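You operate a simulated robot arm through the tools that you are given. There is no shell and no other tool. Be economical: measure what you need, move in short steps, check, and stop when the job is done.

You are at the controls of a simulated two-armed robot. One attempt, no reset.

Task
On the sorting shelf, fold the yellow towel in half, so that it is half as long.

Only the result counts: the job must be done as asked and must still hold three seconds after the hand-in. Knocking over, shifting, dropping, spilling or breaking anything else fails it. Flat cloth is picked up by pressing the open fingertips on it (5 to 10 N) and closing them slowly along it; thin cloth reads only 2 to 8 mm in the jaws.

Robot
Two 7-joint arms with two-finger parallel grippers on one trunk, on a base that drives. Base frame: it is fixed to the floor where the robot stands at the start and does not move with it; the origin is under the middle of the robot, x ahead of it, y to its left, z up. Units: m, degrees, N and s.
The left shoulder is at the start at [0.07, 0.163, 1.145], the right one opposite. Places, roughly: sorting shelf [0.5, 0, 0.9]. Payload 3.43 kg a hand.
Tool frame (each hand has its own): the origin (TCP) lies between the finger pads and is the grasp point; the fingertips stand 0.034 m ahead of it; z points along the fingers, y is the line along which they close. The gripper opens to 0.128 m. The fingers are 0.024 m wide and 0.012 m thick; the gripper's body (0.048 by 0.13 m) begins 0.096 m behind the TCP.
Orientation is that of the tool frame in the base frame, as [roll, pitch, yaw] about the fixed x, y, z axes, in that order (R = Rz(yaw) Ry(pitch) Rx(roll)). With the fingers straight down and closing along the base's y, the tool's x points along the base's -x, its y along +y and its z along -z.

Tools
- The arms move only by the tool servo_tool. It takes "left_commands", "right_commands" or both (then of equal length, played together; a hand with none holds still); each is a list of rows, each an object (a shift or turn left out is 0, a gripper value left out holds the last) with "translation": the shift along the tool's x, y, z in cm, a list of three; "rotation": the turn, a rotation vector about the tool's x, y, z in degrees, a list of three; "grip": the gripper command, from -1 (shut) to 1 (fully open), values between in proportion. In form: [{"translation": [tx, ty, tz], "rotation": [wx, wy, wz], "grip": grip}, ...]. A call has 1 to 12 rows; each row shifts and turns the commanded pose from where the row before left it, along the tool's axes as they then stand. Each row takes 0.2 s and may step no farther than 0.05 m and 8.6 degrees from the row before; otherwise, or with a gripper value out of range, the whole call is refused. Where a pose cannot be reached the arm comes as near as it can. A force on the tool above 40 N (or 10 N above the force at the start of the call, whichever is more), or a blocked arm, ends the call early, and 0.2 s more pass. Each finger travels about 0.153 m/s and halts on what it meets, pressing with about 30 N; the grip force reading is that of the motor and also rises with nothing between the fingers. The clock runs only during rows and for 0.2 s after the last one: add rows that do not move to give the fingers time. The reply holds the time, the measured pose of the TCP, the force on the tool along the base axes, the opening and the grip force, in the units named above and with some noise.
- Cameras (640 x 400 px; columns grow to the right, rows downward): "scene" is now at [0.1308, -0.0206, 1.3602]; the picture's right is [-0.24, -0.97, 0.00], its down [-0.67, 0.16, -0.73] and it looks along [0.71, -0.17, -0.69] (base axes); focal length 292 px, centre (320, 200). "left" rides on the left gripper at [0.076, 0.011, -0.16] in its tool frame; the picture's right is [-0.15, 0.99, 0.00], its down [-0.88, -0.13, -0.46] and it looks along [-0.45, -0.07, 0.89] (tool axes); focal length 234 px, centre (320, 200). "right" rides on the right gripper at [0.076, -0.011, -0.16] in its tool frame; the picture's right is [0.15, 0.99, 0.00], its down [-0.88, 0.13, -0.46] and it looks along [-0.45, 0.07, 0.89] (tool axes); focal length 234 px, centre (320, 200). There is no depth. A picture from a camera that has moved, and an enlarged one, comes with that camera's place and axes in the base frame and with its lens.
- get_image(camera): a new picture of that camera. No time passes.
- move_column(by): slides the trunk up (or, below 0, down) by that many m; the arms and the scene camera ride with it, the base frame stays. It gives what a move gives, with no picture.
- base_move(legs): drives the robot by 1 to 6 legs, each [ahead, left, turn to the left] in m, m and degrees, along the robot's own axes; the way and the turn of a leg run together, so that a leg with both is an arc; at most 1.5 m and 180 degrees a leg. The arms and the cameras ride along, it lands a little off, and it stops where it bumps. It gives what a move gives.
- pan_tilt(pan, tilt): turns the head with the scene camera to pan (to the left, within 86 degrees either way) and tilt (down, from -29 to 69), counted from straight ahead of the robot. It gives what a move gives.
- enlarge(camera, box): a new picture of the part [left, top, right, bottom] of that camera's present view, enlarged. No time passes.
- job_done(): hands the job in; it is judged then, once.

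Go step by step. Nothing tells you exact positions but the pictures and the camera data: compare them with the known pose of the tool, close in by small moves and look again before you grip or let go. The budget is 120 turns and 92 pictures, counting those below and the enlarged ones. Unless the task says otherwise, let go and move clear before handing in, and close with one line.

The tools are called after ">>>" as a command line: name --argument value ..., lists and objects as JSON in quotes. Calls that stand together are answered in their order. servo_tool: Moves the arms, as the interface text tells. Its arguments: {"type":"object","properties":{"left_commands":{"type":"array"},"right_commands":{"type":"array"}},"required":[]} The other tools are called the same way: move_column (by) slides the trunk up or down; base_move (legs) drives the base; pan_tilt (pan, tilt) turns the head that bears the scene camera; get_image (camera) takes a picture; enlarge (camera, box) takes an enlarged picture of a part of a camera's view; job_done () hands the job in.

At the start:

```text
time_s: 0.0
left_tool_pos: [0.6709, 0.2637, 1.1195]
left_tool_rot: [-179.9, 0.0, -179.9]
left_ft_force: [-0.2, -0.4, 0.1]
left_width: 0.1279
left_grip_force: 0.0
right_tool_pos: [0.6789, -0.2465, 1.028]
right_tool_rot: [-180.0, 0.1, -179.9]
right_ft_force: [0.7, -1.1, 0.7]
right_width: 0.1282
right_grip_force: 0.1
trunk travel left (down, up): [-0.625, 0.315]
robot x, y, heading: [-0.0017, -0.0011, -0.0]
head pan, tilt: [-13.8, 43.3]
```

scene: 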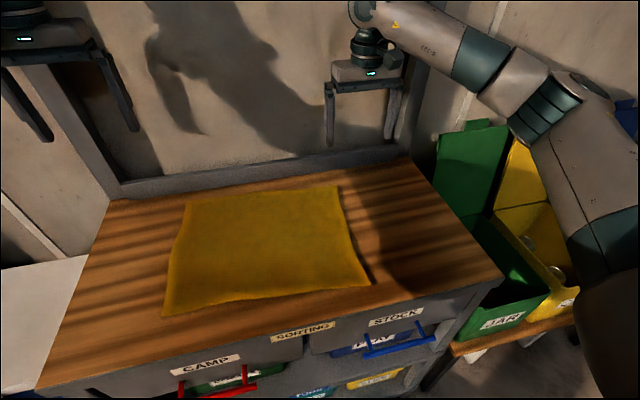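
right: 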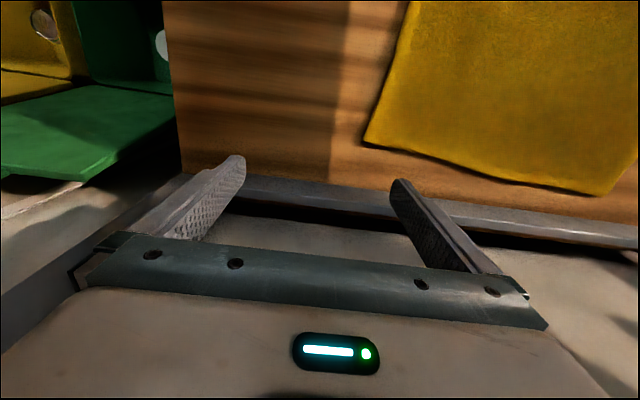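
left: 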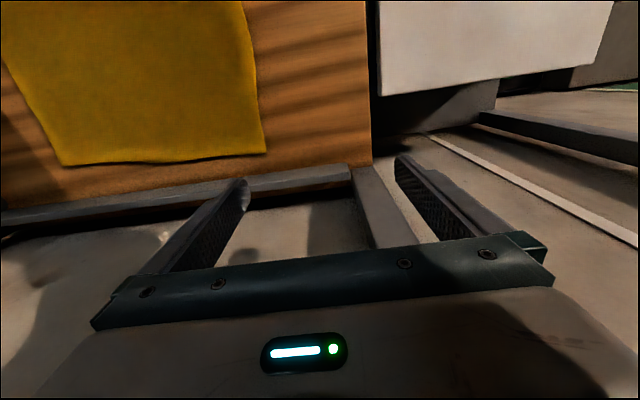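

The yellow towel lies flat on the shelf, about 0.40 m along y and 0.31 m along x, so the fold should bring its left short edge onto its right one. I'll look around to the left to see whether the base has room to turn and reposition.

>>> pan_tilt --pan 60 --tilt 50

>>> get_image --camera "scene"

>>> pan_tilt --pan 0 --tilt 65

>>> get_image --camera "scene"

```text
time_s: 1.5
left_tool_pos: [0.672, 0.2641, 1.1206]
left_tool_rot: [179.8, -0.1, -180.0]
left_ft_force: [0.2, -0.4, -0.4]
left_width: 0.1278
left_grip_force: 0.0
right_tool_pos: [0.678, -0.2474, 1.028]
right_tool_rot: [180.0, 0.0, 179.9]
right_ft_force: [-0.3, 0.0, -0.1]
right_width: 0.128
right_grip_force: 0.1
trunk travel left (down, up): [-0.625, 0.315]
robot x, y, heading: [0.0002, 0.0002, -0.1]
head pan, tilt: [60.0, 50.0]
```

```text
88 pictures are left
camera scene: at [0.0891, 0.0657, 1.3509], right [0.87, -0.5, 0.0], down [-0.38, -0.66, -0.64], along [0.32, 0.56, -0.77], focal length 292 px, centre (320, 200)
```

scene: 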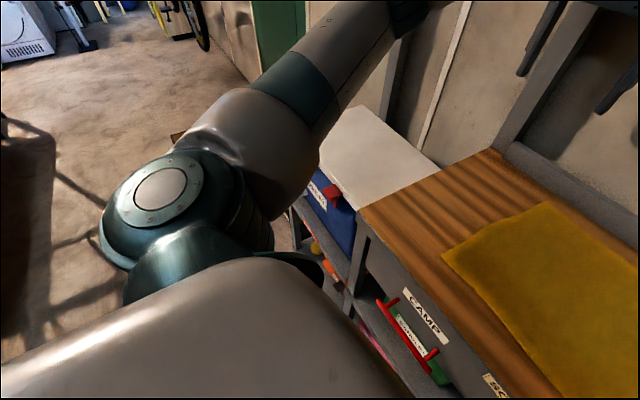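

```text
time_s: 2.8
left_tool_pos: [0.6724, 0.2637, 1.1192]
left_tool_rot: [179.9, 0.0, -179.9]
left_ft_force: [0.2, -0.1, -1.0]
left_width: 0.128
left_grip_force: 0.0
right_tool_pos: [0.678, -0.2466, 1.0285]
right_tool_rot: [180.0, 0.1, 180.0]
right_ft_force: [0.1, 0.0, -0.9]
right_width: 0.1278
right_grip_force: 0.1
trunk travel left (down, up): [-0.625, 0.315]
robot x, y, heading: [-0.0017, -0.001, -0.3]
head pan, tilt: [0.0, 65.0]
```

```text
87 pictures are left
camera scene: at [0.1112, -0.0009, 1.3327], right [0.0, -1.0, 0.0], down [-0.91, 0.0, -0.42], along [0.42, 0.0, -0.91], focal length 292 px, centre (320, 200)
```

scene: 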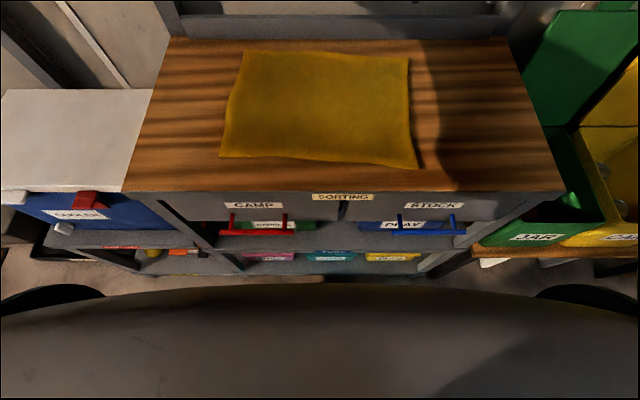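

The left side has a cooler and shelving close by, so I'll keep the base still and try the fold with both arms, left hand on the far-left corner (0.747, 0.182) and right hand on the near-left corner (0.442, 0.198). First I'll bring the left hand above its corner and pull the right hand back towards the robot.

>>> servo_tool --left_commands '[{"translation": [-1.3, -2.4, 4], "grip": -0.3}, {"translation": [-1.3, -2.4, 4]}, {"translation": [-1.3, -2.4, 4]}, {"translation": [-1.3, -2.4, 4]}, {}, {}]' --right_commands '[{"translation": [4.3, 0, 0], "grip": -0.3}, {"translation": [4.3, 0, 0]}, {"translation": [4.3, 0, 0]}, {"translation": [4.3, 0, 0]}, {"translation": [4.1, 0, 0]}, {}]'

>>> get_image --camera "scene"

>>> get_image --camera "left"

```text
time_s: 4.2
left_tool_pos: [0.7195, 0.1671, 0.9637]
left_tool_rot: [179.9, 0.4, -179.9]
left_ft_force: [6.1, 3.6, 25.5]
left_width: 0.0454
left_grip_force: 0.3
right_tool_pos: [0.4619, -0.2468, 1.0293]
right_tool_rot: [180.0, 0.2, -179.9]
right_ft_force: [-0.4, -0.1, 0.1]
right_width: 0.0449
right_grip_force: 0.0
trunk travel left (down, up): [-0.625, 0.315]
robot x, y, heading: [-0.0043, -0.0009, -0.3]
head pan, tilt: [0.0, 65.0]
```

```text
86 pictures are left
camera scene: at [0.1089, -0.0014, 1.3332], right [0.0, -1.0, 0.0], down [-0.91, 0.0, -0.42], along [0.42, 0.0, -0.91], focal length 292 px, centre (320, 200)
```

scene: 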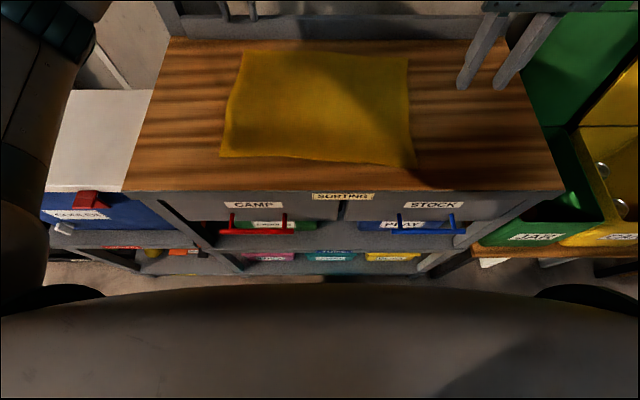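

```text
85 pictures are left
camera left: at [0.6438, 0.179, 1.123], right [0.14, 0.99, 0.0], down [0.88, -0.13, 0.46], along [0.46, -0.07, -0.89], focal length 234 px, centre (320, 200)
```

left: 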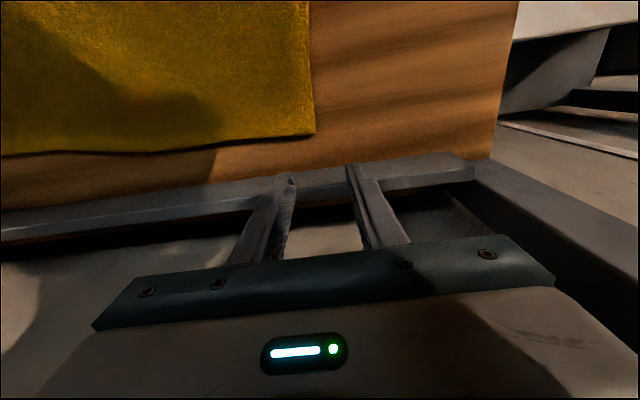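

The left hand reports 25 N upwards although its tips should be well above the board, so something may be touching it. I'll lift it a little, read the force again and look at the back frame.

>>> servo_tool --left_commands '[{"translation": [1, 0, -2]}, {}, {}]'

>>> pan_tilt --pan 10 --tilt 35

>>> get_image --camera "scene"

```text
time_s: 5.0
left_tool_pos: [0.7111, 0.1691, 0.9795]
left_tool_rot: [-180.0, -0.1, -180.0]
left_ft_force: [0.2, 0.0, -0.3]
left_width: 0.045
left_grip_force: 0.0
right_tool_pos: [0.465, -0.2471, 1.028]
right_tool_rot: [180.0, 0.1, -179.9]
right_ft_force: [0.1, 0.1, 0.4]
right_width: 0.0449
right_grip_force: 0.1
trunk travel left (down, up): [-0.625, 0.315]
robot x, y, heading: [0.0017, -0.0006, 0.1]
head pan, tilt: [0.0, 65.0]
```

```text
time_s: 5.9
left_tool_pos: [0.7109, 0.1689, 0.9811]
left_tool_rot: [-179.9, 0.0, -179.9]
left_ft_force: [0.4, 0.3, -0.3]
left_width: 0.0449
left_grip_force: 0.1
right_tool_pos: [0.4648, -0.2468, 1.0287]
right_tool_rot: [179.9, 0.0, -180.0]
right_ft_force: [0.2, 1.4, 0.0]
right_width: 0.0449
right_grip_force: 0.0
trunk travel left (down, up): [-0.625, 0.315]
robot x, y, heading: [-0.002, -0.0024, -0.2]
head pan, tilt: [10.0, 35.0]
```

```text
84 pictures are left
camera scene: at [0.1373, 0.0142, 1.3725], right [0.17, -0.98, 0.0], down [-0.57, -0.1, -0.82], along [0.81, 0.14, -0.57], focal length 292 px, centre (320, 200)
```

scene: 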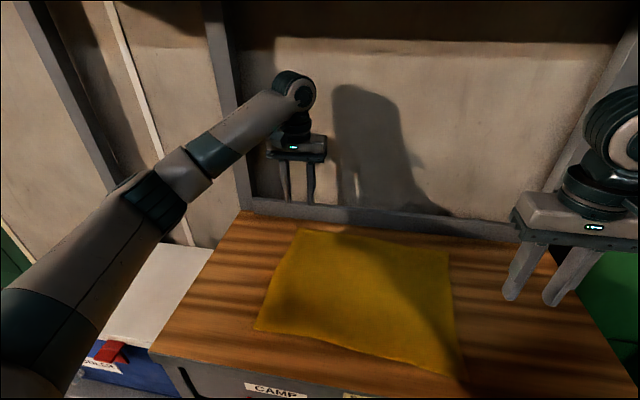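

The two cameras together put the towel surface at z ≈ 0.867, so the contact was with the rail at the back. The corrected corners are far-left (0.70, 0.169) and near-left (0.418, 0.183), with right-hand targets (0.683, -0.200) and (0.389, -0.180). I'll bring both hands above the left edge with a 3 cm opening.

>>> servo_tool --left_commands '[{"translation": [1.1, -0.6, 0], "grip": -0.53}, {"translation": [1.1, -0.6, 0]}, {"translation": [1.1, -0.7, 0]}, {"translation": [0, 0, 1.3]}, {"translation": [0, 0, 1.3]}, {"translation": [0, 0, 1.4]}, {}, {}, {}, {}, {}, {}]' --right_commands '[{"translation": [0.5, 4.1, 0], "grip": -0.53}, {"translation": [0.5, 4.1, 0]}, {"translation": [0.5, 4.1, 0]}, {"translation": [0.5, 4.1, 0]}, {"translation": [0.5, 4.1, 0]}, {"translation": [0, 4.1, 0]}, {"translation": [0, 4.1, 0]}, {"translation": [0, 4.1, 0]}, {"translation": [0, 4.1, 0]}, {"translation": [0, 4.0, 3]}, {"translation": [0, 0, 4]}, {}]'

>>> get_image --camera "scene"

>>> get_image --camera "left"

>>> get_image --camera "right"

```text
time_s: 8.5
left_tool_pos: [0.68, 0.1489, 0.94]
left_tool_rot: [-179.9, 0.0, -179.9]
left_ft_force: [0.3, 0.4, 0.1]
left_width: 0.0301
left_grip_force: 0.1
right_tool_pos: [0.4403, 0.1615, 0.9583]
right_tool_rot: [180.0, 0.1, -179.9]
right_ft_force: [-0.4, 0.7, 0.0]
right_width: 0.0301
right_grip_force: 0.0
trunk travel left (down, up): [-0.625, 0.315]
robot x, y, heading: [-0.0038, 0.0014, -0.2]
head pan, tilt: [10.0, 35.0]
```

```text
83 pictures are left
camera scene: at [0.1367, 0.0151, 1.3727], right [0.17, -0.98, 0.0], down [-0.56, -0.1, -0.82], along [0.81, 0.14, -0.57], focal length 292 px, centre (320, 200)
```

scene: 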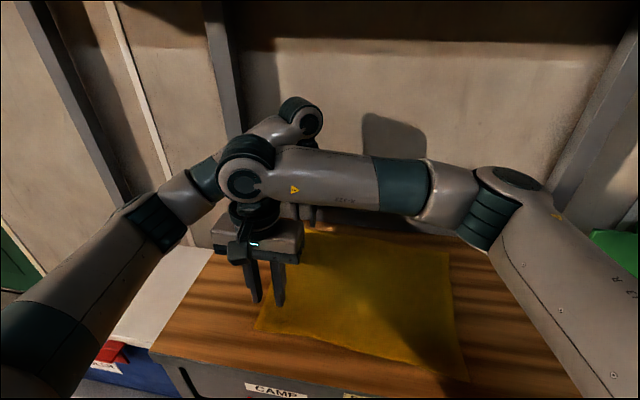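

```text
82 pictures are left
camera left: at [0.6045, 0.1612, 1.0998], right [0.15, 0.99, 0.0], down [0.88, -0.13, 0.46], along [0.45, -0.07, -0.89], focal length 234 px, centre (320, 200)
```

left: 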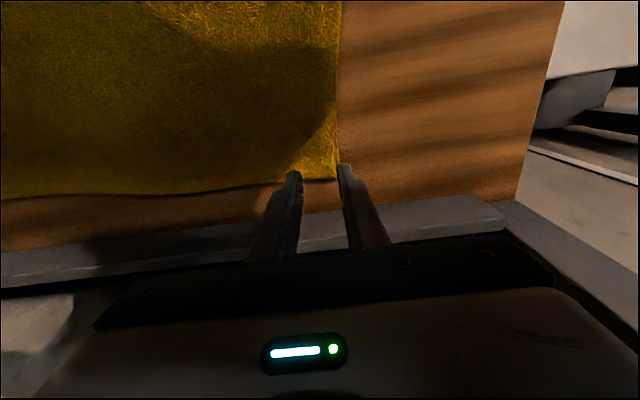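

```text
81 pictures are left
camera right: at [0.3642, 0.1507, 1.1166], right [-0.15, 0.99, 0.0], down [0.88, 0.13, 0.46], along [0.45, 0.07, -0.89], focal length 234 px, centre (320, 200)
```

right: 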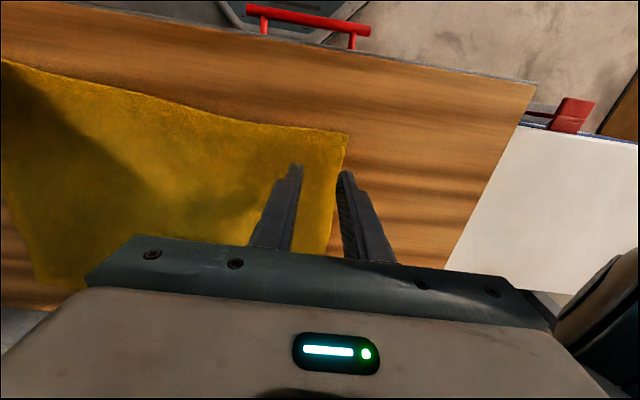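

Both hands sit where planned, with the edge about 1.7 cm outside the left TCP and 2.5 cm outside the right. I'll trim the positions slightly and lower to just above the cloth.

>>> servo_tool --left_commands '[{"translation": [0, -0.2, 1]}, {"translation": [0, 0, 1]}, {"translation": [0, 0, 1]}, {"translation": [0, 0, 0.2]}, {}, {}]' --right_commands '[{"translation": [1.0, 0.4, 1.5]}, {"translation": [0, 0, 1.5]}, {"translation": [0, 0, 1.5]}, {"translation": [0, 0, 0.5]}, {}, {}]'

>>> get_image --camera "left"

>>> get_image --camera "right"

```text
time_s: 9.6
left_tool_pos: [0.6799, 0.1463, 0.9176]
left_tool_rot: [-179.7, 0.8, -179.8]
left_ft_force: [-3.2, 0.6, 17.6]
left_width: 0.0297
left_grip_force: 0.0
right_tool_pos: [0.4298, 0.1673, 0.9168]
right_tool_rot: [179.5, 0.6, 179.9]
right_ft_force: [-2.8, -5.3, 26.0]
right_width: 0.03
right_grip_force: 0.2
trunk travel left (down, up): [-0.625, 0.315]
robot x, y, heading: [0.0003, 0.0001, -0.5]
head pan, tilt: [10.0, 35.0]
stopped in row 5 (right hand): the force on the tool passed its limit (the readings are from after the stop); the commanded pose is now the measured one
```

```text
80 pictures are left
camera left: at [0.6019, 0.1584, 1.0751], right [0.14, 0.99, 0.0], down [0.87, -0.13, 0.47], along [0.46, -0.07, -0.88], focal length 234 px, centre (320, 200)
```

left: 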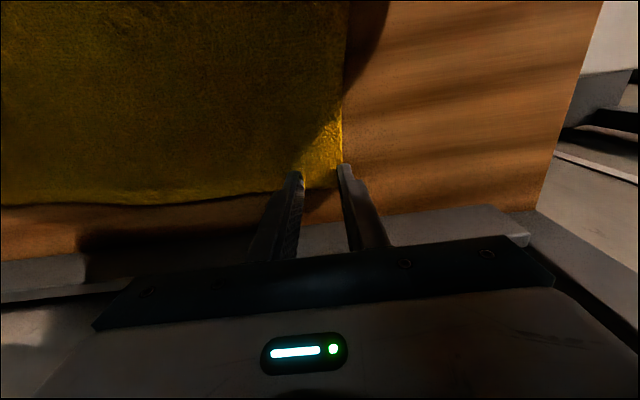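

```text
79 pictures are left
camera right: at [0.3519, 0.1544, 1.0749], right [-0.15, 0.99, 0.01], down [0.88, 0.13, 0.47], along [0.46, 0.07, -0.89], focal length 234 px, centre (320, 200)
```

right: 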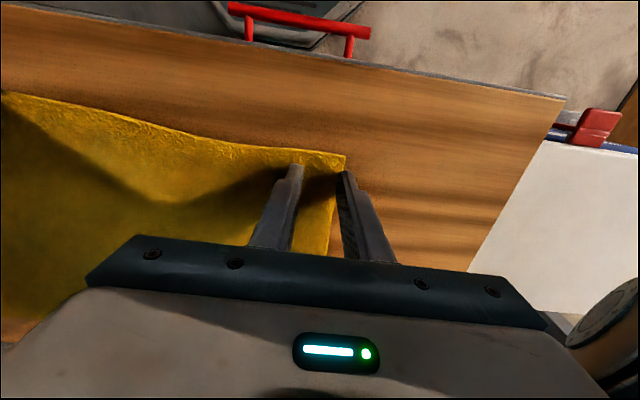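

Contact came at TCP z ≈ 0.917, so the surface is about 0.883. I'll lift slightly, shift both hands a few mm inward so both fingers sit on cloth, and press gently.

>>> servo_tool --left_commands '[{"translation": [0, 0, -0.6]}, {"translation": [0, -0.4, 0]}, {"translation": [0, 0, 0.4]}, {"translation": [0, 0, 0.3]}, {}]' --right_commands '[{"translation": [0, 0, -0.6]}, {"translation": [0, -0.6, 0]}, {"translation": [0, 0, 0.4]}, {"translation": [0, 0, 0.3]}, {}]'

>>> enlarge --camera "right" --box '[220, 100, 420, 225]'

>>> enlarge --camera "left" --box '[220, 100, 420, 225]'

```text
time_s: 10.7
left_tool_pos: [0.6812, 0.1447, 0.9169]
left_tool_rot: [-179.8, 1.0, -179.7]
left_ft_force: [-2.0, 1.7, 13.4]
left_width: 0.0296
left_grip_force: 0.1
right_tool_pos: [0.4319, 0.1601, 0.9172]
right_tool_rot: [179.3, 0.8, 179.9]
right_ft_force: [-1.5, -1.6, 22.0]
right_width: 0.0295
right_grip_force: 0.1
trunk travel left (down, up): [-0.625, 0.315]
robot x, y, heading: [0.0017, -0.0, 0.1]
head pan, tilt: [10.0, 35.0]
stopped in row 5 (right hand): the force on the tool passed its limit (the readings are from after the stop); the commanded pose is now the measured one
```

```text
3.20 times, centred on (320, 162) of right
camera zoom: at [0.3531, 0.1494, 1.0747], right [-0.14, 0.99, 0.01], down [0.87, 0.12, 0.47], along [0.46, 0.08, -0.88], focal length 749 px, centre (320, 320)
```

zoom: 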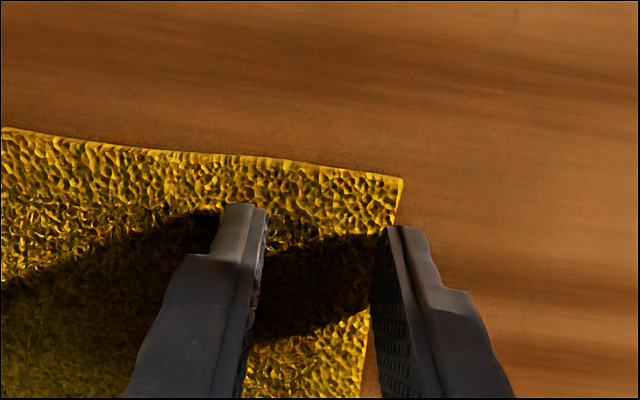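

```text
3.20 times, centred on (320, 162) of left
camera zoom: at [0.6035, 0.1561, 1.0751], right [0.14, 0.99, 0.0], down [0.87, -0.12, 0.47], along [0.47, -0.07, -0.88], focal length 749 px, centre (320, 320)
```

zoom: 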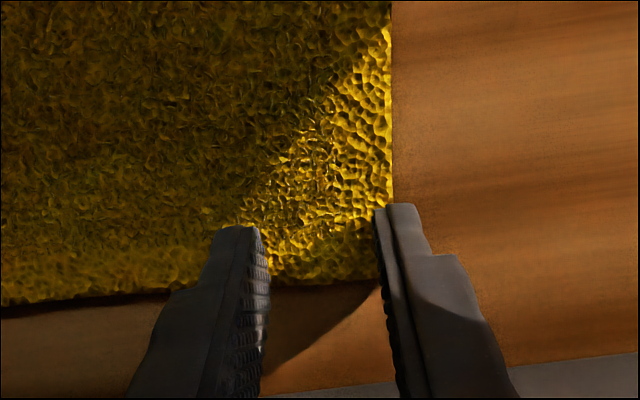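

Both outer fingers straddle the towel edge and the inner ones are on cloth. I'll press down in very small steps and check the force before closing.

>>> servo_tool --left_commands '[{}, {"translation": [0, 0, 0.05]}, {}]' --right_commands '[{}, {}, {}]'

```text
time_s: 11.4
left_tool_pos: [0.6814, 0.1442, 0.9169]
left_tool_rot: [-179.8, 1.1, -179.6]
left_ft_force: [6.6, 0.8, 22.6]
left_width: 0.0298
left_grip_force: 0.1
right_tool_pos: [0.432, 0.1613, 0.9172]
right_tool_rot: [179.4, 0.8, 179.9]
right_ft_force: [-1.6, 1.6, 33.5]
right_width: 0.0294
right_grip_force: 0.1
trunk travel left (down, up): [-0.625, 0.315]
robot x, y, heading: [-0.0026, 0.0018, 0.0]
head pan, tilt: [10.0, 35.0]
```

The press is too hard (22 and 33 N). I'll ease both hands up in small amounts.

>>> servo_tool --left_commands '[{"translation": [0, 0, -0.1]}, {}]' --right_commands '[{"translation": [0, 0, -0.15]}, {}]'

```text
time_s: 12.1
left_tool_pos: [0.6811, 0.1449, 0.9165]
left_tool_rot: [-179.8, 1.0, -179.7]
left_ft_force: [5.8, 0.3, 26.4]
left_width: 0.0294
left_grip_force: 0.1
right_tool_pos: [0.4309, 0.1625, 0.9173]
right_tool_rot: [179.5, 0.7, 179.8]
right_ft_force: [-1.9, 3.1, 19.9]
right_width: 0.0295
right_grip_force: 0.1
trunk travel left (down, up): [-0.625, 0.315]
robot x, y, heading: [-0.0022, 0.0028, 0.3]
head pan, tilt: [10.0, 35.0]
```

>>> servo_tool --left_commands '[{"translation": [0, 0, -0.2]}, {}, {}]' --right_commands '[{"translation": [0, 0, -0.15]}, {}, {}]'

```text
time_s: 12.8
left_tool_pos: [0.6821, 0.1445, 0.9154]
left_tool_rot: [-179.9, 0.7, -179.7]
left_ft_force: [-1.3, -1.2, 16.9]
left_width: 0.0297
left_grip_force: 0.0
right_tool_pos: [0.4324, 0.1605, 0.9176]
right_tool_rot: [179.6, 0.7, 179.8]
right_ft_force: [-1.5, 0.9, 5.6]
right_width: 0.0296
right_grip_force: 0.0
trunk travel left (down, up): [-0.625, 0.315]
robot x, y, heading: [-0.0018, -0.0017, 0.1]
head pan, tilt: [10.0, 35.0]
```

The right hand presses at 5.6 N and the left at 17 N. I'll ease the left a bit more and close both slowly.

>>> servo_tool --left_commands '[{"translation": [0, 0, -0.15]}, {"grip": -0.57}, {"grip": -0.61}, {"grip": -0.66}, {"grip": -0.7}, {"grip": -0.75}, {"grip": -0.8}, {"grip": -0.85}, {"grip": -0.9}, {"grip": -0.95}, {"grip": -1}, {}]' --right_commands '[{"translation": [0, 0, 0.05]}, {"grip": -0.57}, {"grip": -0.61}, {"grip": -0.66}, {"grip": -0.7}, {"grip": -0.75}, {"grip": -0.8}, {"grip": -0.85}, {"grip": -0.9}, {"grip": -0.95}, {"grip": -1}, {}]'

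>>> enlarge --camera "right" --box '[220, 100, 420, 225]'

>>> enlarge --camera "left" --box '[220, 100, 420, 225]'

```text
time_s: 15.4
left_tool_pos: [0.6827, 0.1449, 0.9183]
left_tool_rot: [-179.9, 0.6, -179.8]
left_ft_force: [-1.3, -0.5, 1.9]
left_width: 0.0037
left_grip_force: 30.0
right_tool_pos: [0.434, 0.1609, 0.9168]
right_tool_rot: [179.4, 0.6, 179.8]
right_ft_force: [0.8, -1.1, 11.4]
right_width: 0.0036
right_grip_force: 29.7
trunk travel left (down, up): [-0.625, 0.315]
robot x, y, heading: [-0.0005, 0.0031, -0.1]
head pan, tilt: [10.0, 35.0]
```

```text
3.20 times, centred on (320, 162) of right
camera zoom: at [0.3556, 0.1494, 1.0752], right [-0.14, 0.99, 0.01], down [0.88, 0.12, 0.47], along [0.46, 0.07, -0.88], focal length 749 px, centre (320, 320)
```

zoom: 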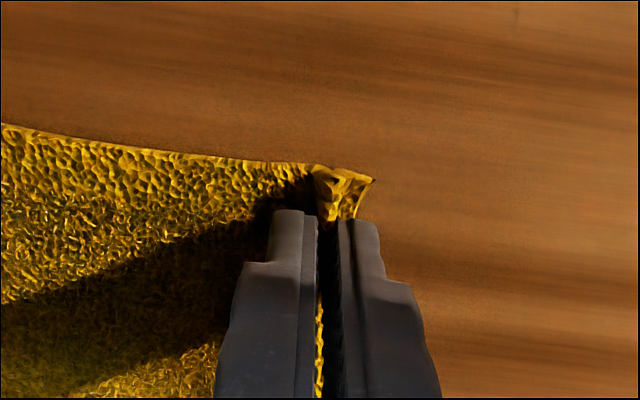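

```text
3.20 times, centred on (320, 162) of left
camera zoom: at [0.6056, 0.1559, 1.0765], right [0.14, 0.99, 0.0], down [0.88, -0.12, 0.47], along [0.46, -0.07, -0.88], focal length 749 px, centre (320, 320)
```

zoom: 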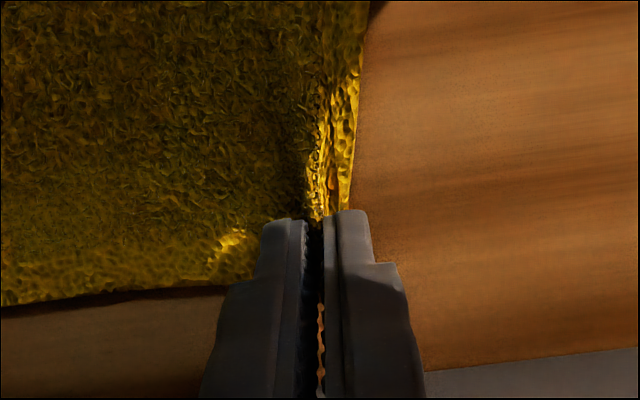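

Both grips read about 3.7 mm, which means cloth is held. I'll lift 5 cm and confirm before carrying the edge over.

>>> servo_tool --left_commands '[{"translation": [0, -0.3, -1]}, {"translation": [0, -0.3, -2]}, {"translation": [0, -0.4, -2]}, {}]' --right_commands '[{"translation": [0, -0.3, -1]}, {"translation": [0, -0.3, -2]}, {"translation": [0, -0.4, -2]}, {}]'

>>> pan_tilt --pan 0 --tilt 50

>>> get_image --camera "scene"

>>> get_image --camera "right"

>>> get_image --camera "left"

```text
time_s: 16.4
left_tool_pos: [0.6833, 0.1354, 0.9661]
left_tool_rot: [-179.8, 0.7, -179.8]
left_ft_force: [0.0, -0.3, 0.4]
left_width: 0.0037
left_grip_force: 29.9
right_tool_pos: [0.4342, 0.1513, 0.9656]
right_tool_rot: [179.5, 0.6, 179.8]
right_ft_force: [0.6, 0.9, 0.6]
right_width: 0.0037
right_grip_force: 30.3
trunk travel left (down, up): [-0.625, 0.315]
robot x, y, heading: [0.0009, 0.0008, 0.3]
head pan, tilt: [10.0, 35.0]
```

```text
time_s: 17.2
left_tool_pos: [0.6839, 0.1346, 0.9663]
left_tool_rot: [-179.8, 0.8, -179.7]
left_ft_force: [-0.4, -0.1, -0.6]
left_width: 0.0036
left_grip_force: 29.9
right_tool_pos: [0.4344, 0.1503, 0.9651]
right_tool_rot: [179.5, 0.6, 179.8]
right_ft_force: [0.1, 0.3, 0.0]
right_width: 0.0035
right_grip_force: 29.9
trunk travel left (down, up): [-0.625, 0.315]
robot x, y, heading: [0.0001, -0.0003, -0.1]
head pan, tilt: [0.0, 50.0]
```

```text
74 pictures are left
camera scene: at [0.1279, -0.0006, 1.3509], right [0.0, -1.0, 0.0], down [-0.77, 0.0, -0.64], along [0.64, 0.0, -0.77], focal length 292 px, centre (320, 200)
```

scene: 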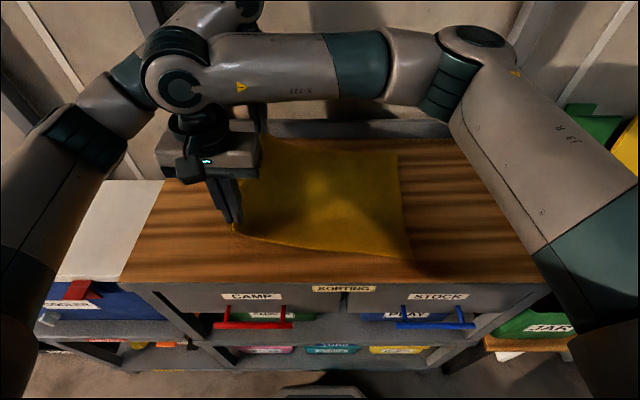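

```text
73 pictures are left
camera right: at [0.3558, 0.1386, 1.1235], right [-0.14, 0.99, 0.01], down [0.88, 0.12, 0.47], along [0.46, 0.07, -0.89], focal length 234 px, centre (320, 200)
```

right: 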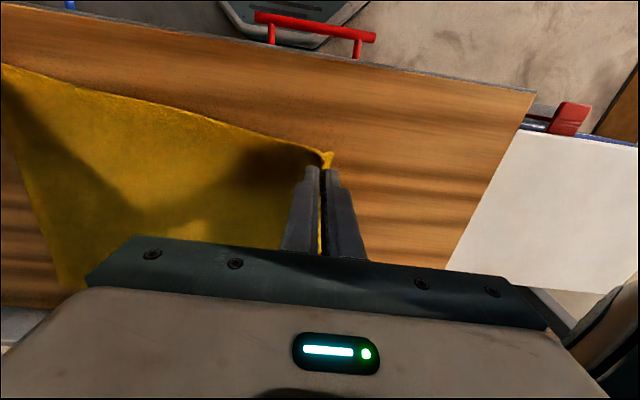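

```text
72 pictures are left
camera left: at [0.6059, 0.1459, 1.1253], right [0.14, 0.99, 0.0], down [0.88, -0.12, 0.47], along [0.46, -0.07, -0.88], focal length 234 px, centre (320, 200)
```

left: 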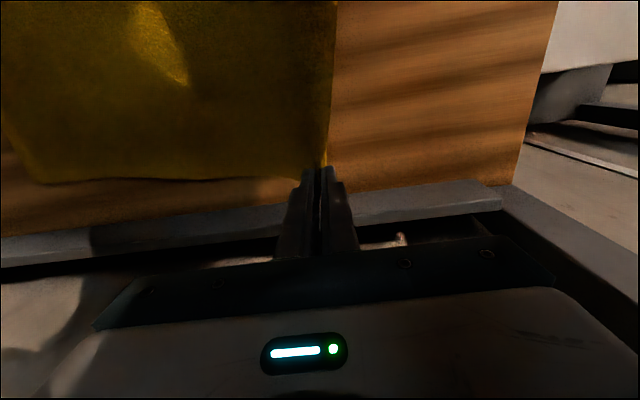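

Both corners came up cleanly. I'll now carry the edge in a raised arc to the middle and check.

>>> servo_tool --left_commands '[{"translation": [0.1, -2, -2]}, {"translation": [0.1, -2, -2]}, {"translation": [0.1, -2.5, -2]}, {"translation": [0.1, -2.5, -1]}, {"translation": [0.1, -2.5, 0]}, {"translation": [0.1, -2.5, 0]}, {}]' --right_commands '[{"translation": [0.1, -2, -2]}, {"translation": [0.1, -2, -2]}, {"translation": [0.1, -2.5, -2]}, {"translation": [0.1, -2.5, -1]}, {"translation": [0.1, -2.5, 0]}, {"translation": [0.1, -2.5, 0]}, {}]'

>>> get_image --camera "scene"

>>> get_image --camera "right"

```text
time_s: 18.8
left_tool_pos: [0.6774, -0.0008, 1.0368]
left_tool_rot: [-179.8, 0.6, -179.7]
left_ft_force: [-1.8, -0.8, -0.5]
left_width: 0.0037
left_grip_force: 30.0
right_tool_pos: [0.4257, 0.0119, 1.0339]
right_tool_rot: [179.6, 0.6, 179.9]
right_ft_force: [1.6, 0.2, -0.2]
right_width: 0.0039
right_grip_force: 29.7
trunk travel left (down, up): [-0.625, 0.315]
robot x, y, heading: [-0.0022, -0.0022, -0.1]
head pan, tilt: [0.0, 50.0]
```

```text
71 pictures are left
camera scene: at [0.128, 0.001, 1.3509], right [0.0, -1.0, 0.0], down [-0.77, 0.0, -0.64], along [0.64, 0.0, -0.77], focal length 292 px, centre (320, 200)
```

scene: 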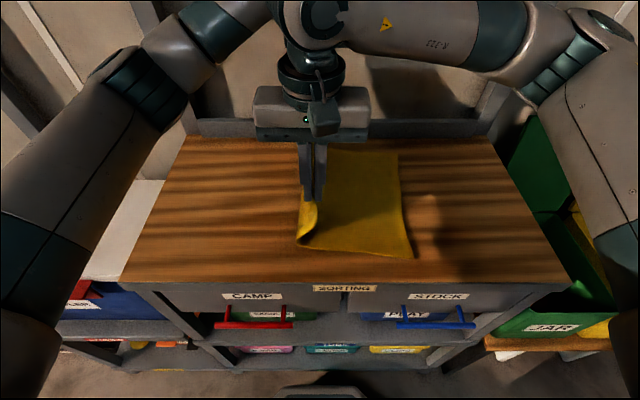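

```text
70 pictures are left
camera right: at [0.3472, 0.0002, 1.1928], right [-0.14, 0.99, 0.01], down [0.88, 0.12, 0.47], along [0.46, 0.07, -0.89], focal length 234 px, centre (320, 200)
```

right: 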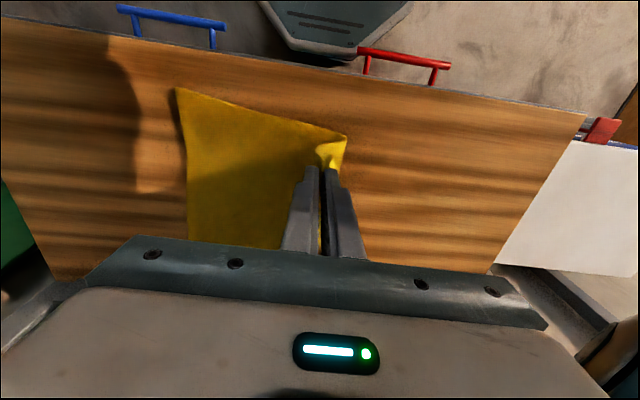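

The cloth follows well and the right half lies still, its edge near y ≈ -0.19 (far) and -0.17 (near). I'll continue down the other side of the arc, stopping just above the lower layer.

>>> servo_tool --left_commands '[{"translation": [0.27, -2.5, 0.5]}, {"translation": [0.27, -2.5, 1]}, {"translation": [0.27, -2.5, 1.5]}, {"translation": [0.27, -2.5, 2]}, {"translation": [0.27, -2.7, 2.5]}, {"translation": [0.27, -2.6, 2.3]}, {}, {}]' --right_commands '[{"translation": [0.25, -2.5, 0.5]}, {"translation": [0.25, -2.5, 1]}, {"translation": [0.25, -2.5, 1.5]}, {"translation": [0.25, -2.5, 2]}, {"translation": [0.25, -2.5, 2.5]}, {"translation": [0.25, -2.4, 2.0]}, {}, {}]'

>>> get_image --camera "scene"

>>> get_image --camera "right"

>>> get_image --camera "left"

```text
time_s: 20.6
left_tool_pos: [0.662, -0.159, 0.9396]
left_tool_rot: [-179.9, 0.7, -179.7]
left_ft_force: [0.4, -0.5, 0.3]
left_width: 0.0036
left_grip_force: 30.1
right_tool_pos: [0.4128, -0.139, 0.9371]
right_tool_rot: [179.5, 0.5, 179.8]
right_ft_force: [-0.8, 0.2, 0.7]
right_width: 0.0037
right_grip_force: 29.8
trunk travel left (down, up): [-0.625, 0.315]
robot x, y, heading: [0.0023, 0.0004, -0.0]
head pan, tilt: [0.0, 50.0]
```

```text
69 pictures are left
camera scene: at [0.1279, -0.0017, 1.3508], right [0.0, -1.0, 0.0], down [-0.77, 0.0, -0.64], along [0.64, 0.0, -0.77], focal length 292 px, centre (320, 200)
```

scene: 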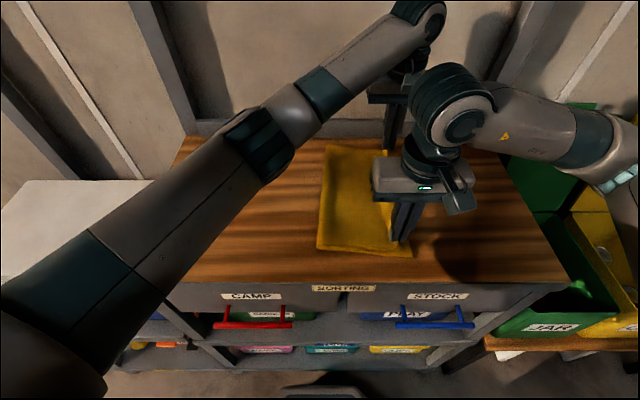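

```text
68 pictures are left
camera right: at [0.3356, -0.1504, 1.0946], right [-0.14, 0.99, 0.01], down [0.88, 0.12, 0.47], along [0.46, 0.07, -0.88], focal length 234 px, centre (320, 200)
```

right: 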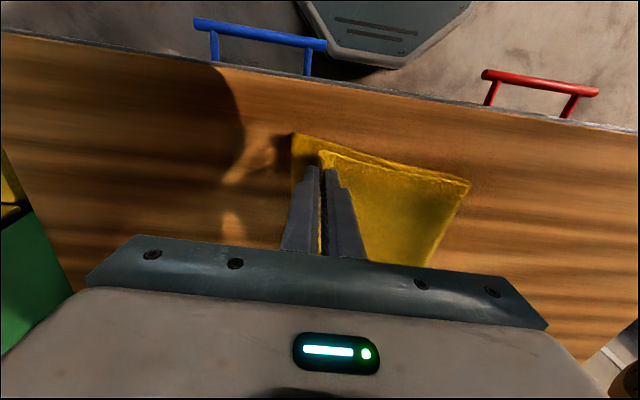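

```text
67 pictures are left
camera left: at [0.5836, -0.1477, 1.0978], right [0.14, 0.99, 0.0], down [0.88, -0.12, 0.47], along [0.46, -0.07, -0.88], focal length 234 px, centre (320, 200)
```

left: 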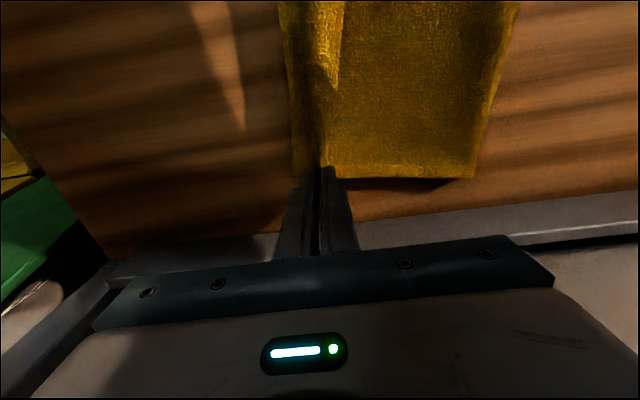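

The fold is nearly aligned, the lower layer's edge showing about 2 cm beyond the fingers. I'll lower gently with a small extra shift towards it.

>>> servo_tool --left_commands '[{"translation": [0, -0.5, 0.5]}, {"translation": [0, -0.5, 0.5]}, {"translation": [0, 0, 0.4]}, {"translation": [0, 0, 0.1]}, {}]' --right_commands '[{"translation": [0.3, -0.5, 0.5]}, {"translation": [0.3, -0.5, 0.5]}, {"translation": [0, 0, 0.3]}, {"translation": [0, 0, 0.1]}, {}]'

>>> enlarge --camera "right" --box '[220, 100, 420, 225]'

>>> enlarge --camera "left" --box '[220, 50, 420, 175]'

```text
time_s: 21.8
left_tool_pos: [0.6631, -0.1688, 0.9261]
left_tool_rot: [-179.9, 0.7, -179.7]
left_ft_force: [-5.3, 0.4, 4.4]
left_width: 0.0036
left_grip_force: 30.0
right_tool_pos: [0.4051, -0.1473, 0.9236]
right_tool_rot: [179.5, 0.7, 179.8]
right_ft_force: [6.0, -0.2, 4.6]
right_width: 0.0037
right_grip_force: 30.2
trunk travel left (down, up): [-0.625, 0.315]
robot x, y, heading: [0.0016, -0.0014, -0.0]
head pan, tilt: [0.0, 50.0]
```

```text
3.20 times, centred on (320, 162) of right
camera zoom: at [0.3279, -0.1596, 1.0823], right [-0.14, 0.99, 0.01], down [0.88, 0.12, 0.47], along [0.46, 0.07, -0.88], focal length 749 px, centre (320, 320)
```

zoom: 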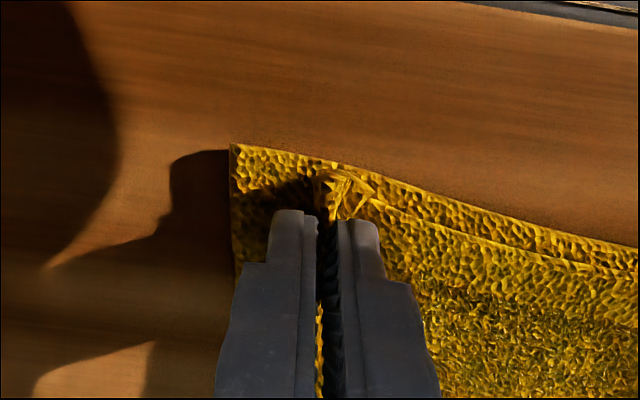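

```text
3.20 times, centred on (320, 112) of left
camera zoom: at [0.5854, -0.1566, 1.0835], right [0.14, 0.99, 0.0], down [0.88, -0.12, 0.47], along [0.46, -0.07, -0.88], focal length 749 px, centre (320, 480)
```

zoom: 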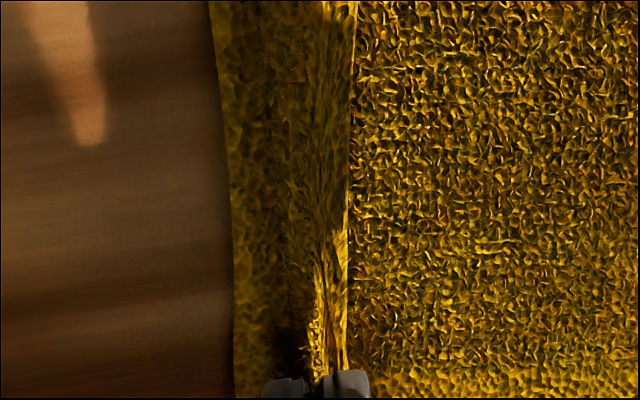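

The upper edge is a small hem standing about 2 cm inside the lower edge and should match once it is laid out. I'll release slowly, rise and look.

>>> servo_tool --left_commands '[{"translation": [0, 0, -0.2], "grip": -0.95}, {"grip": -0.9}, {"grip": -0.85}, {"grip": -0.8}, {"grip": -0.75}, {"translation": [0, 0, -1]}, {"translation": [0, 0, -2]}, {"translation": [0, 0, -3]}, {"translation": [0, 0, -3]}, {}]' --right_commands '[{"translation": [0, 0, -0.2], "grip": -0.95}, {"grip": -0.9}, {"grip": -0.85}, {"grip": -0.8}, {"grip": -0.75}, {"translation": [0, 0, -1]}, {"translation": [0, 0, -2]}, {"translation": [0, 0, -3]}, {"translation": [0, 0, -3]}, {}]'

>>> get_image --camera "right"

>>> get_image --camera "left"

```text
time_s: 24.0
left_tool_pos: [0.6636, -0.1678, 1.0161]
left_tool_rot: [-179.8, 0.5, -179.7]
left_ft_force: [0.6, 0.0, -0.5]
left_width: 0.0162
left_grip_force: 0.1
right_tool_pos: [0.4062, -0.1482, 1.017]
right_tool_rot: [179.5, 0.6, 179.7]
right_ft_force: [0.4, 0.5, 0.7]
right_width: 0.016
right_grip_force: 0.0
trunk travel left (down, up): [-0.625, 0.315]
robot x, y, heading: [0.0018, 0.0021, -0.0]
head pan, tilt: [0.0, 50.0]
```

```text
64 pictures are left
camera right: at [0.3287, -0.1601, 1.1746], right [-0.14, 0.99, 0.01], down [0.88, 0.12, 0.47], along [0.46, 0.07, -0.89], focal length 234 px, centre (320, 200)
```

right: 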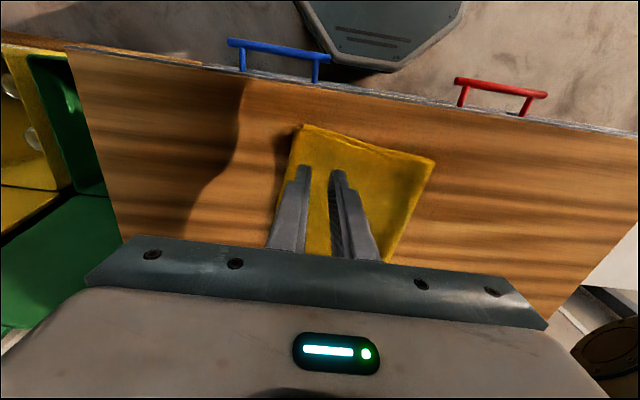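

```text
63 pictures are left
camera left: at [0.5858, -0.1565, 1.1751], right [0.14, 0.99, 0.0], down [0.88, -0.12, 0.47], along [0.46, -0.07, -0.89], focal length 234 px, centre (320, 200)
```

left: 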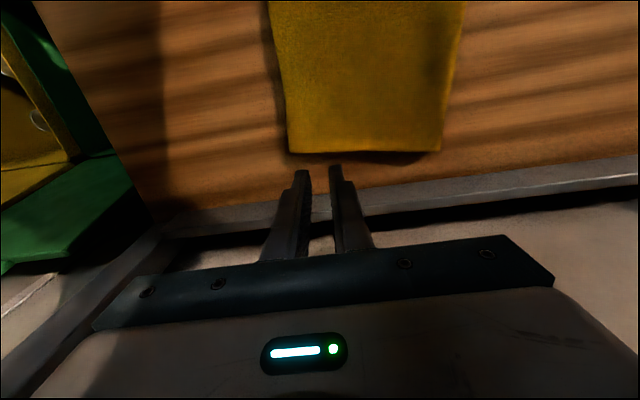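

The hem sprang flat and the towel looks neatly folded, edge on edge. I'll lift the hands and move them apart to check from the scene camera.

>>> servo_tool --left_commands '[{"translation": [0, 0, -3]}, {"translation": [0, 2, -3]}, {"translation": [0, 4, -3]}, {"translation": [0, 4, 0]}, {"translation": [0, 4, 0]}, {"translation": [0, 4, 0]}, {"translation": [0, 4, 0]}, {"translation": [0, 4, 0]}, {"translation": [0, 4, 0]}, {"translation": [0, 4, 0]}, {}]' --right_commands '[{"translation": [0, 0, -2]}, {"translation": [0, -2, -2]}, {"translation": [0, -3, 0]}, {"translation": [0, -3, 0]}, {"translation": [0, -3, 0]}, {"translation": [0, -2, 0]}, {}, {}, {}, {}, {}]'

>>> pan_tilt --pan -5 --tilt 62

>>> get_image --camera "scene"

>>> enlarge --camera "scene" --box '[240, 20, 480, 170]'

```text
time_s: 26.4
left_tool_pos: [0.6588, 0.1744, 1.1031]
left_tool_rot: [-179.9, 0.7, -179.6]
left_ft_force: [-0.1, 0.1, -0.8]
left_width: 0.016
left_grip_force: 0.0
right_tool_pos: [0.4052, -0.2794, 1.0552]
right_tool_rot: [179.3, 0.5, 179.8]
right_ft_force: [-0.1, -0.3, 0.4]
right_width: 0.0159
right_grip_force: 0.1
trunk travel left (down, up): [-0.625, 0.315]
robot x, y, heading: [-0.0039, 0.0037, -0.1]
head pan, tilt: [0.0, 50.0]
```

```text
time_s: 27.2
left_tool_pos: [0.6584, 0.1747, 1.1033]
left_tool_rot: [-179.8, 0.8, -179.8]
left_ft_force: [-0.1, 0.0, 0.3]
left_width: 0.016
left_grip_force: 0.1
right_tool_pos: [0.4045, -0.2771, 1.0564]
right_tool_rot: [179.6, 0.6, 179.7]
right_ft_force: [0.2, 0.2, 0.1]
right_width: 0.016
right_grip_force: 0.0
trunk travel left (down, up): [-0.625, 0.315]
robot x, y, heading: [0.0018, 0.0012, -0.0]
head pan, tilt: [-5.0, 62.0]
```

```text
62 pictures are left
camera scene: at [0.115, -0.0061, 1.3361], right [-0.09, -1.0, 0.0], down [-0.88, 0.08, -0.47], along [0.47, -0.04, -0.88], focal length 292 px, centre (320, 200)
```

scene: 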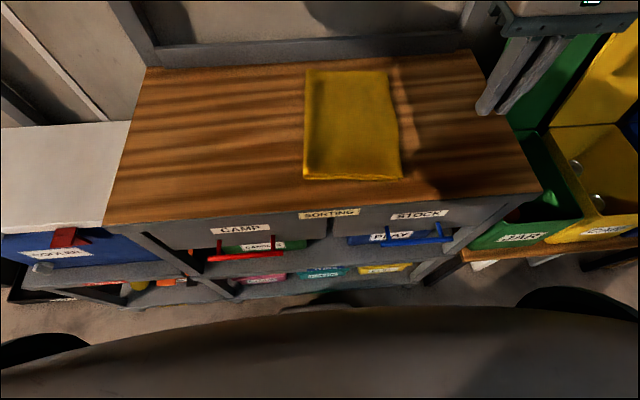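

```text
2.67 times, centred on (360, 95) of scene
camera zoom: at [0.115, -0.0061, 1.3361], right [-0.09, -1.0, 0.0], down [-0.88, 0.08, -0.47], along [0.47, -0.04, -0.88], focal length 778 px, centre (213, 480)
```

zoom: 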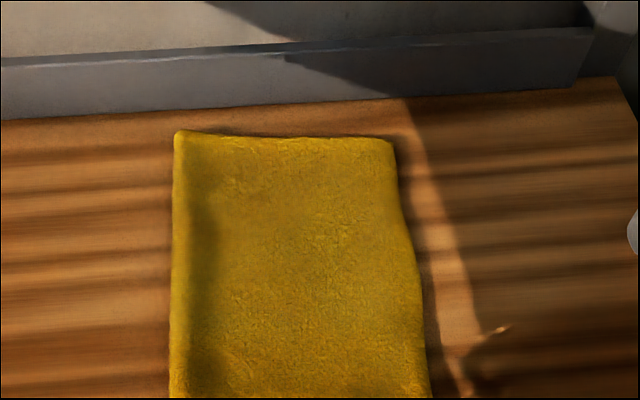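

The towel lies flat and folded in half, edges aligned, and both hands are open and clear with nothing else moved. I'm handing in.

>>> job_done

```text
The job is handed in.
```

The yellow towel is folded in half on the sorting shelf, its left edge laid over its right. In the last picture it is flat with the edges lined up and nothing else has moved. Early on, the left gripper pressed against something, probably the shelf's back rail, at about 25 N, and I backed it off.
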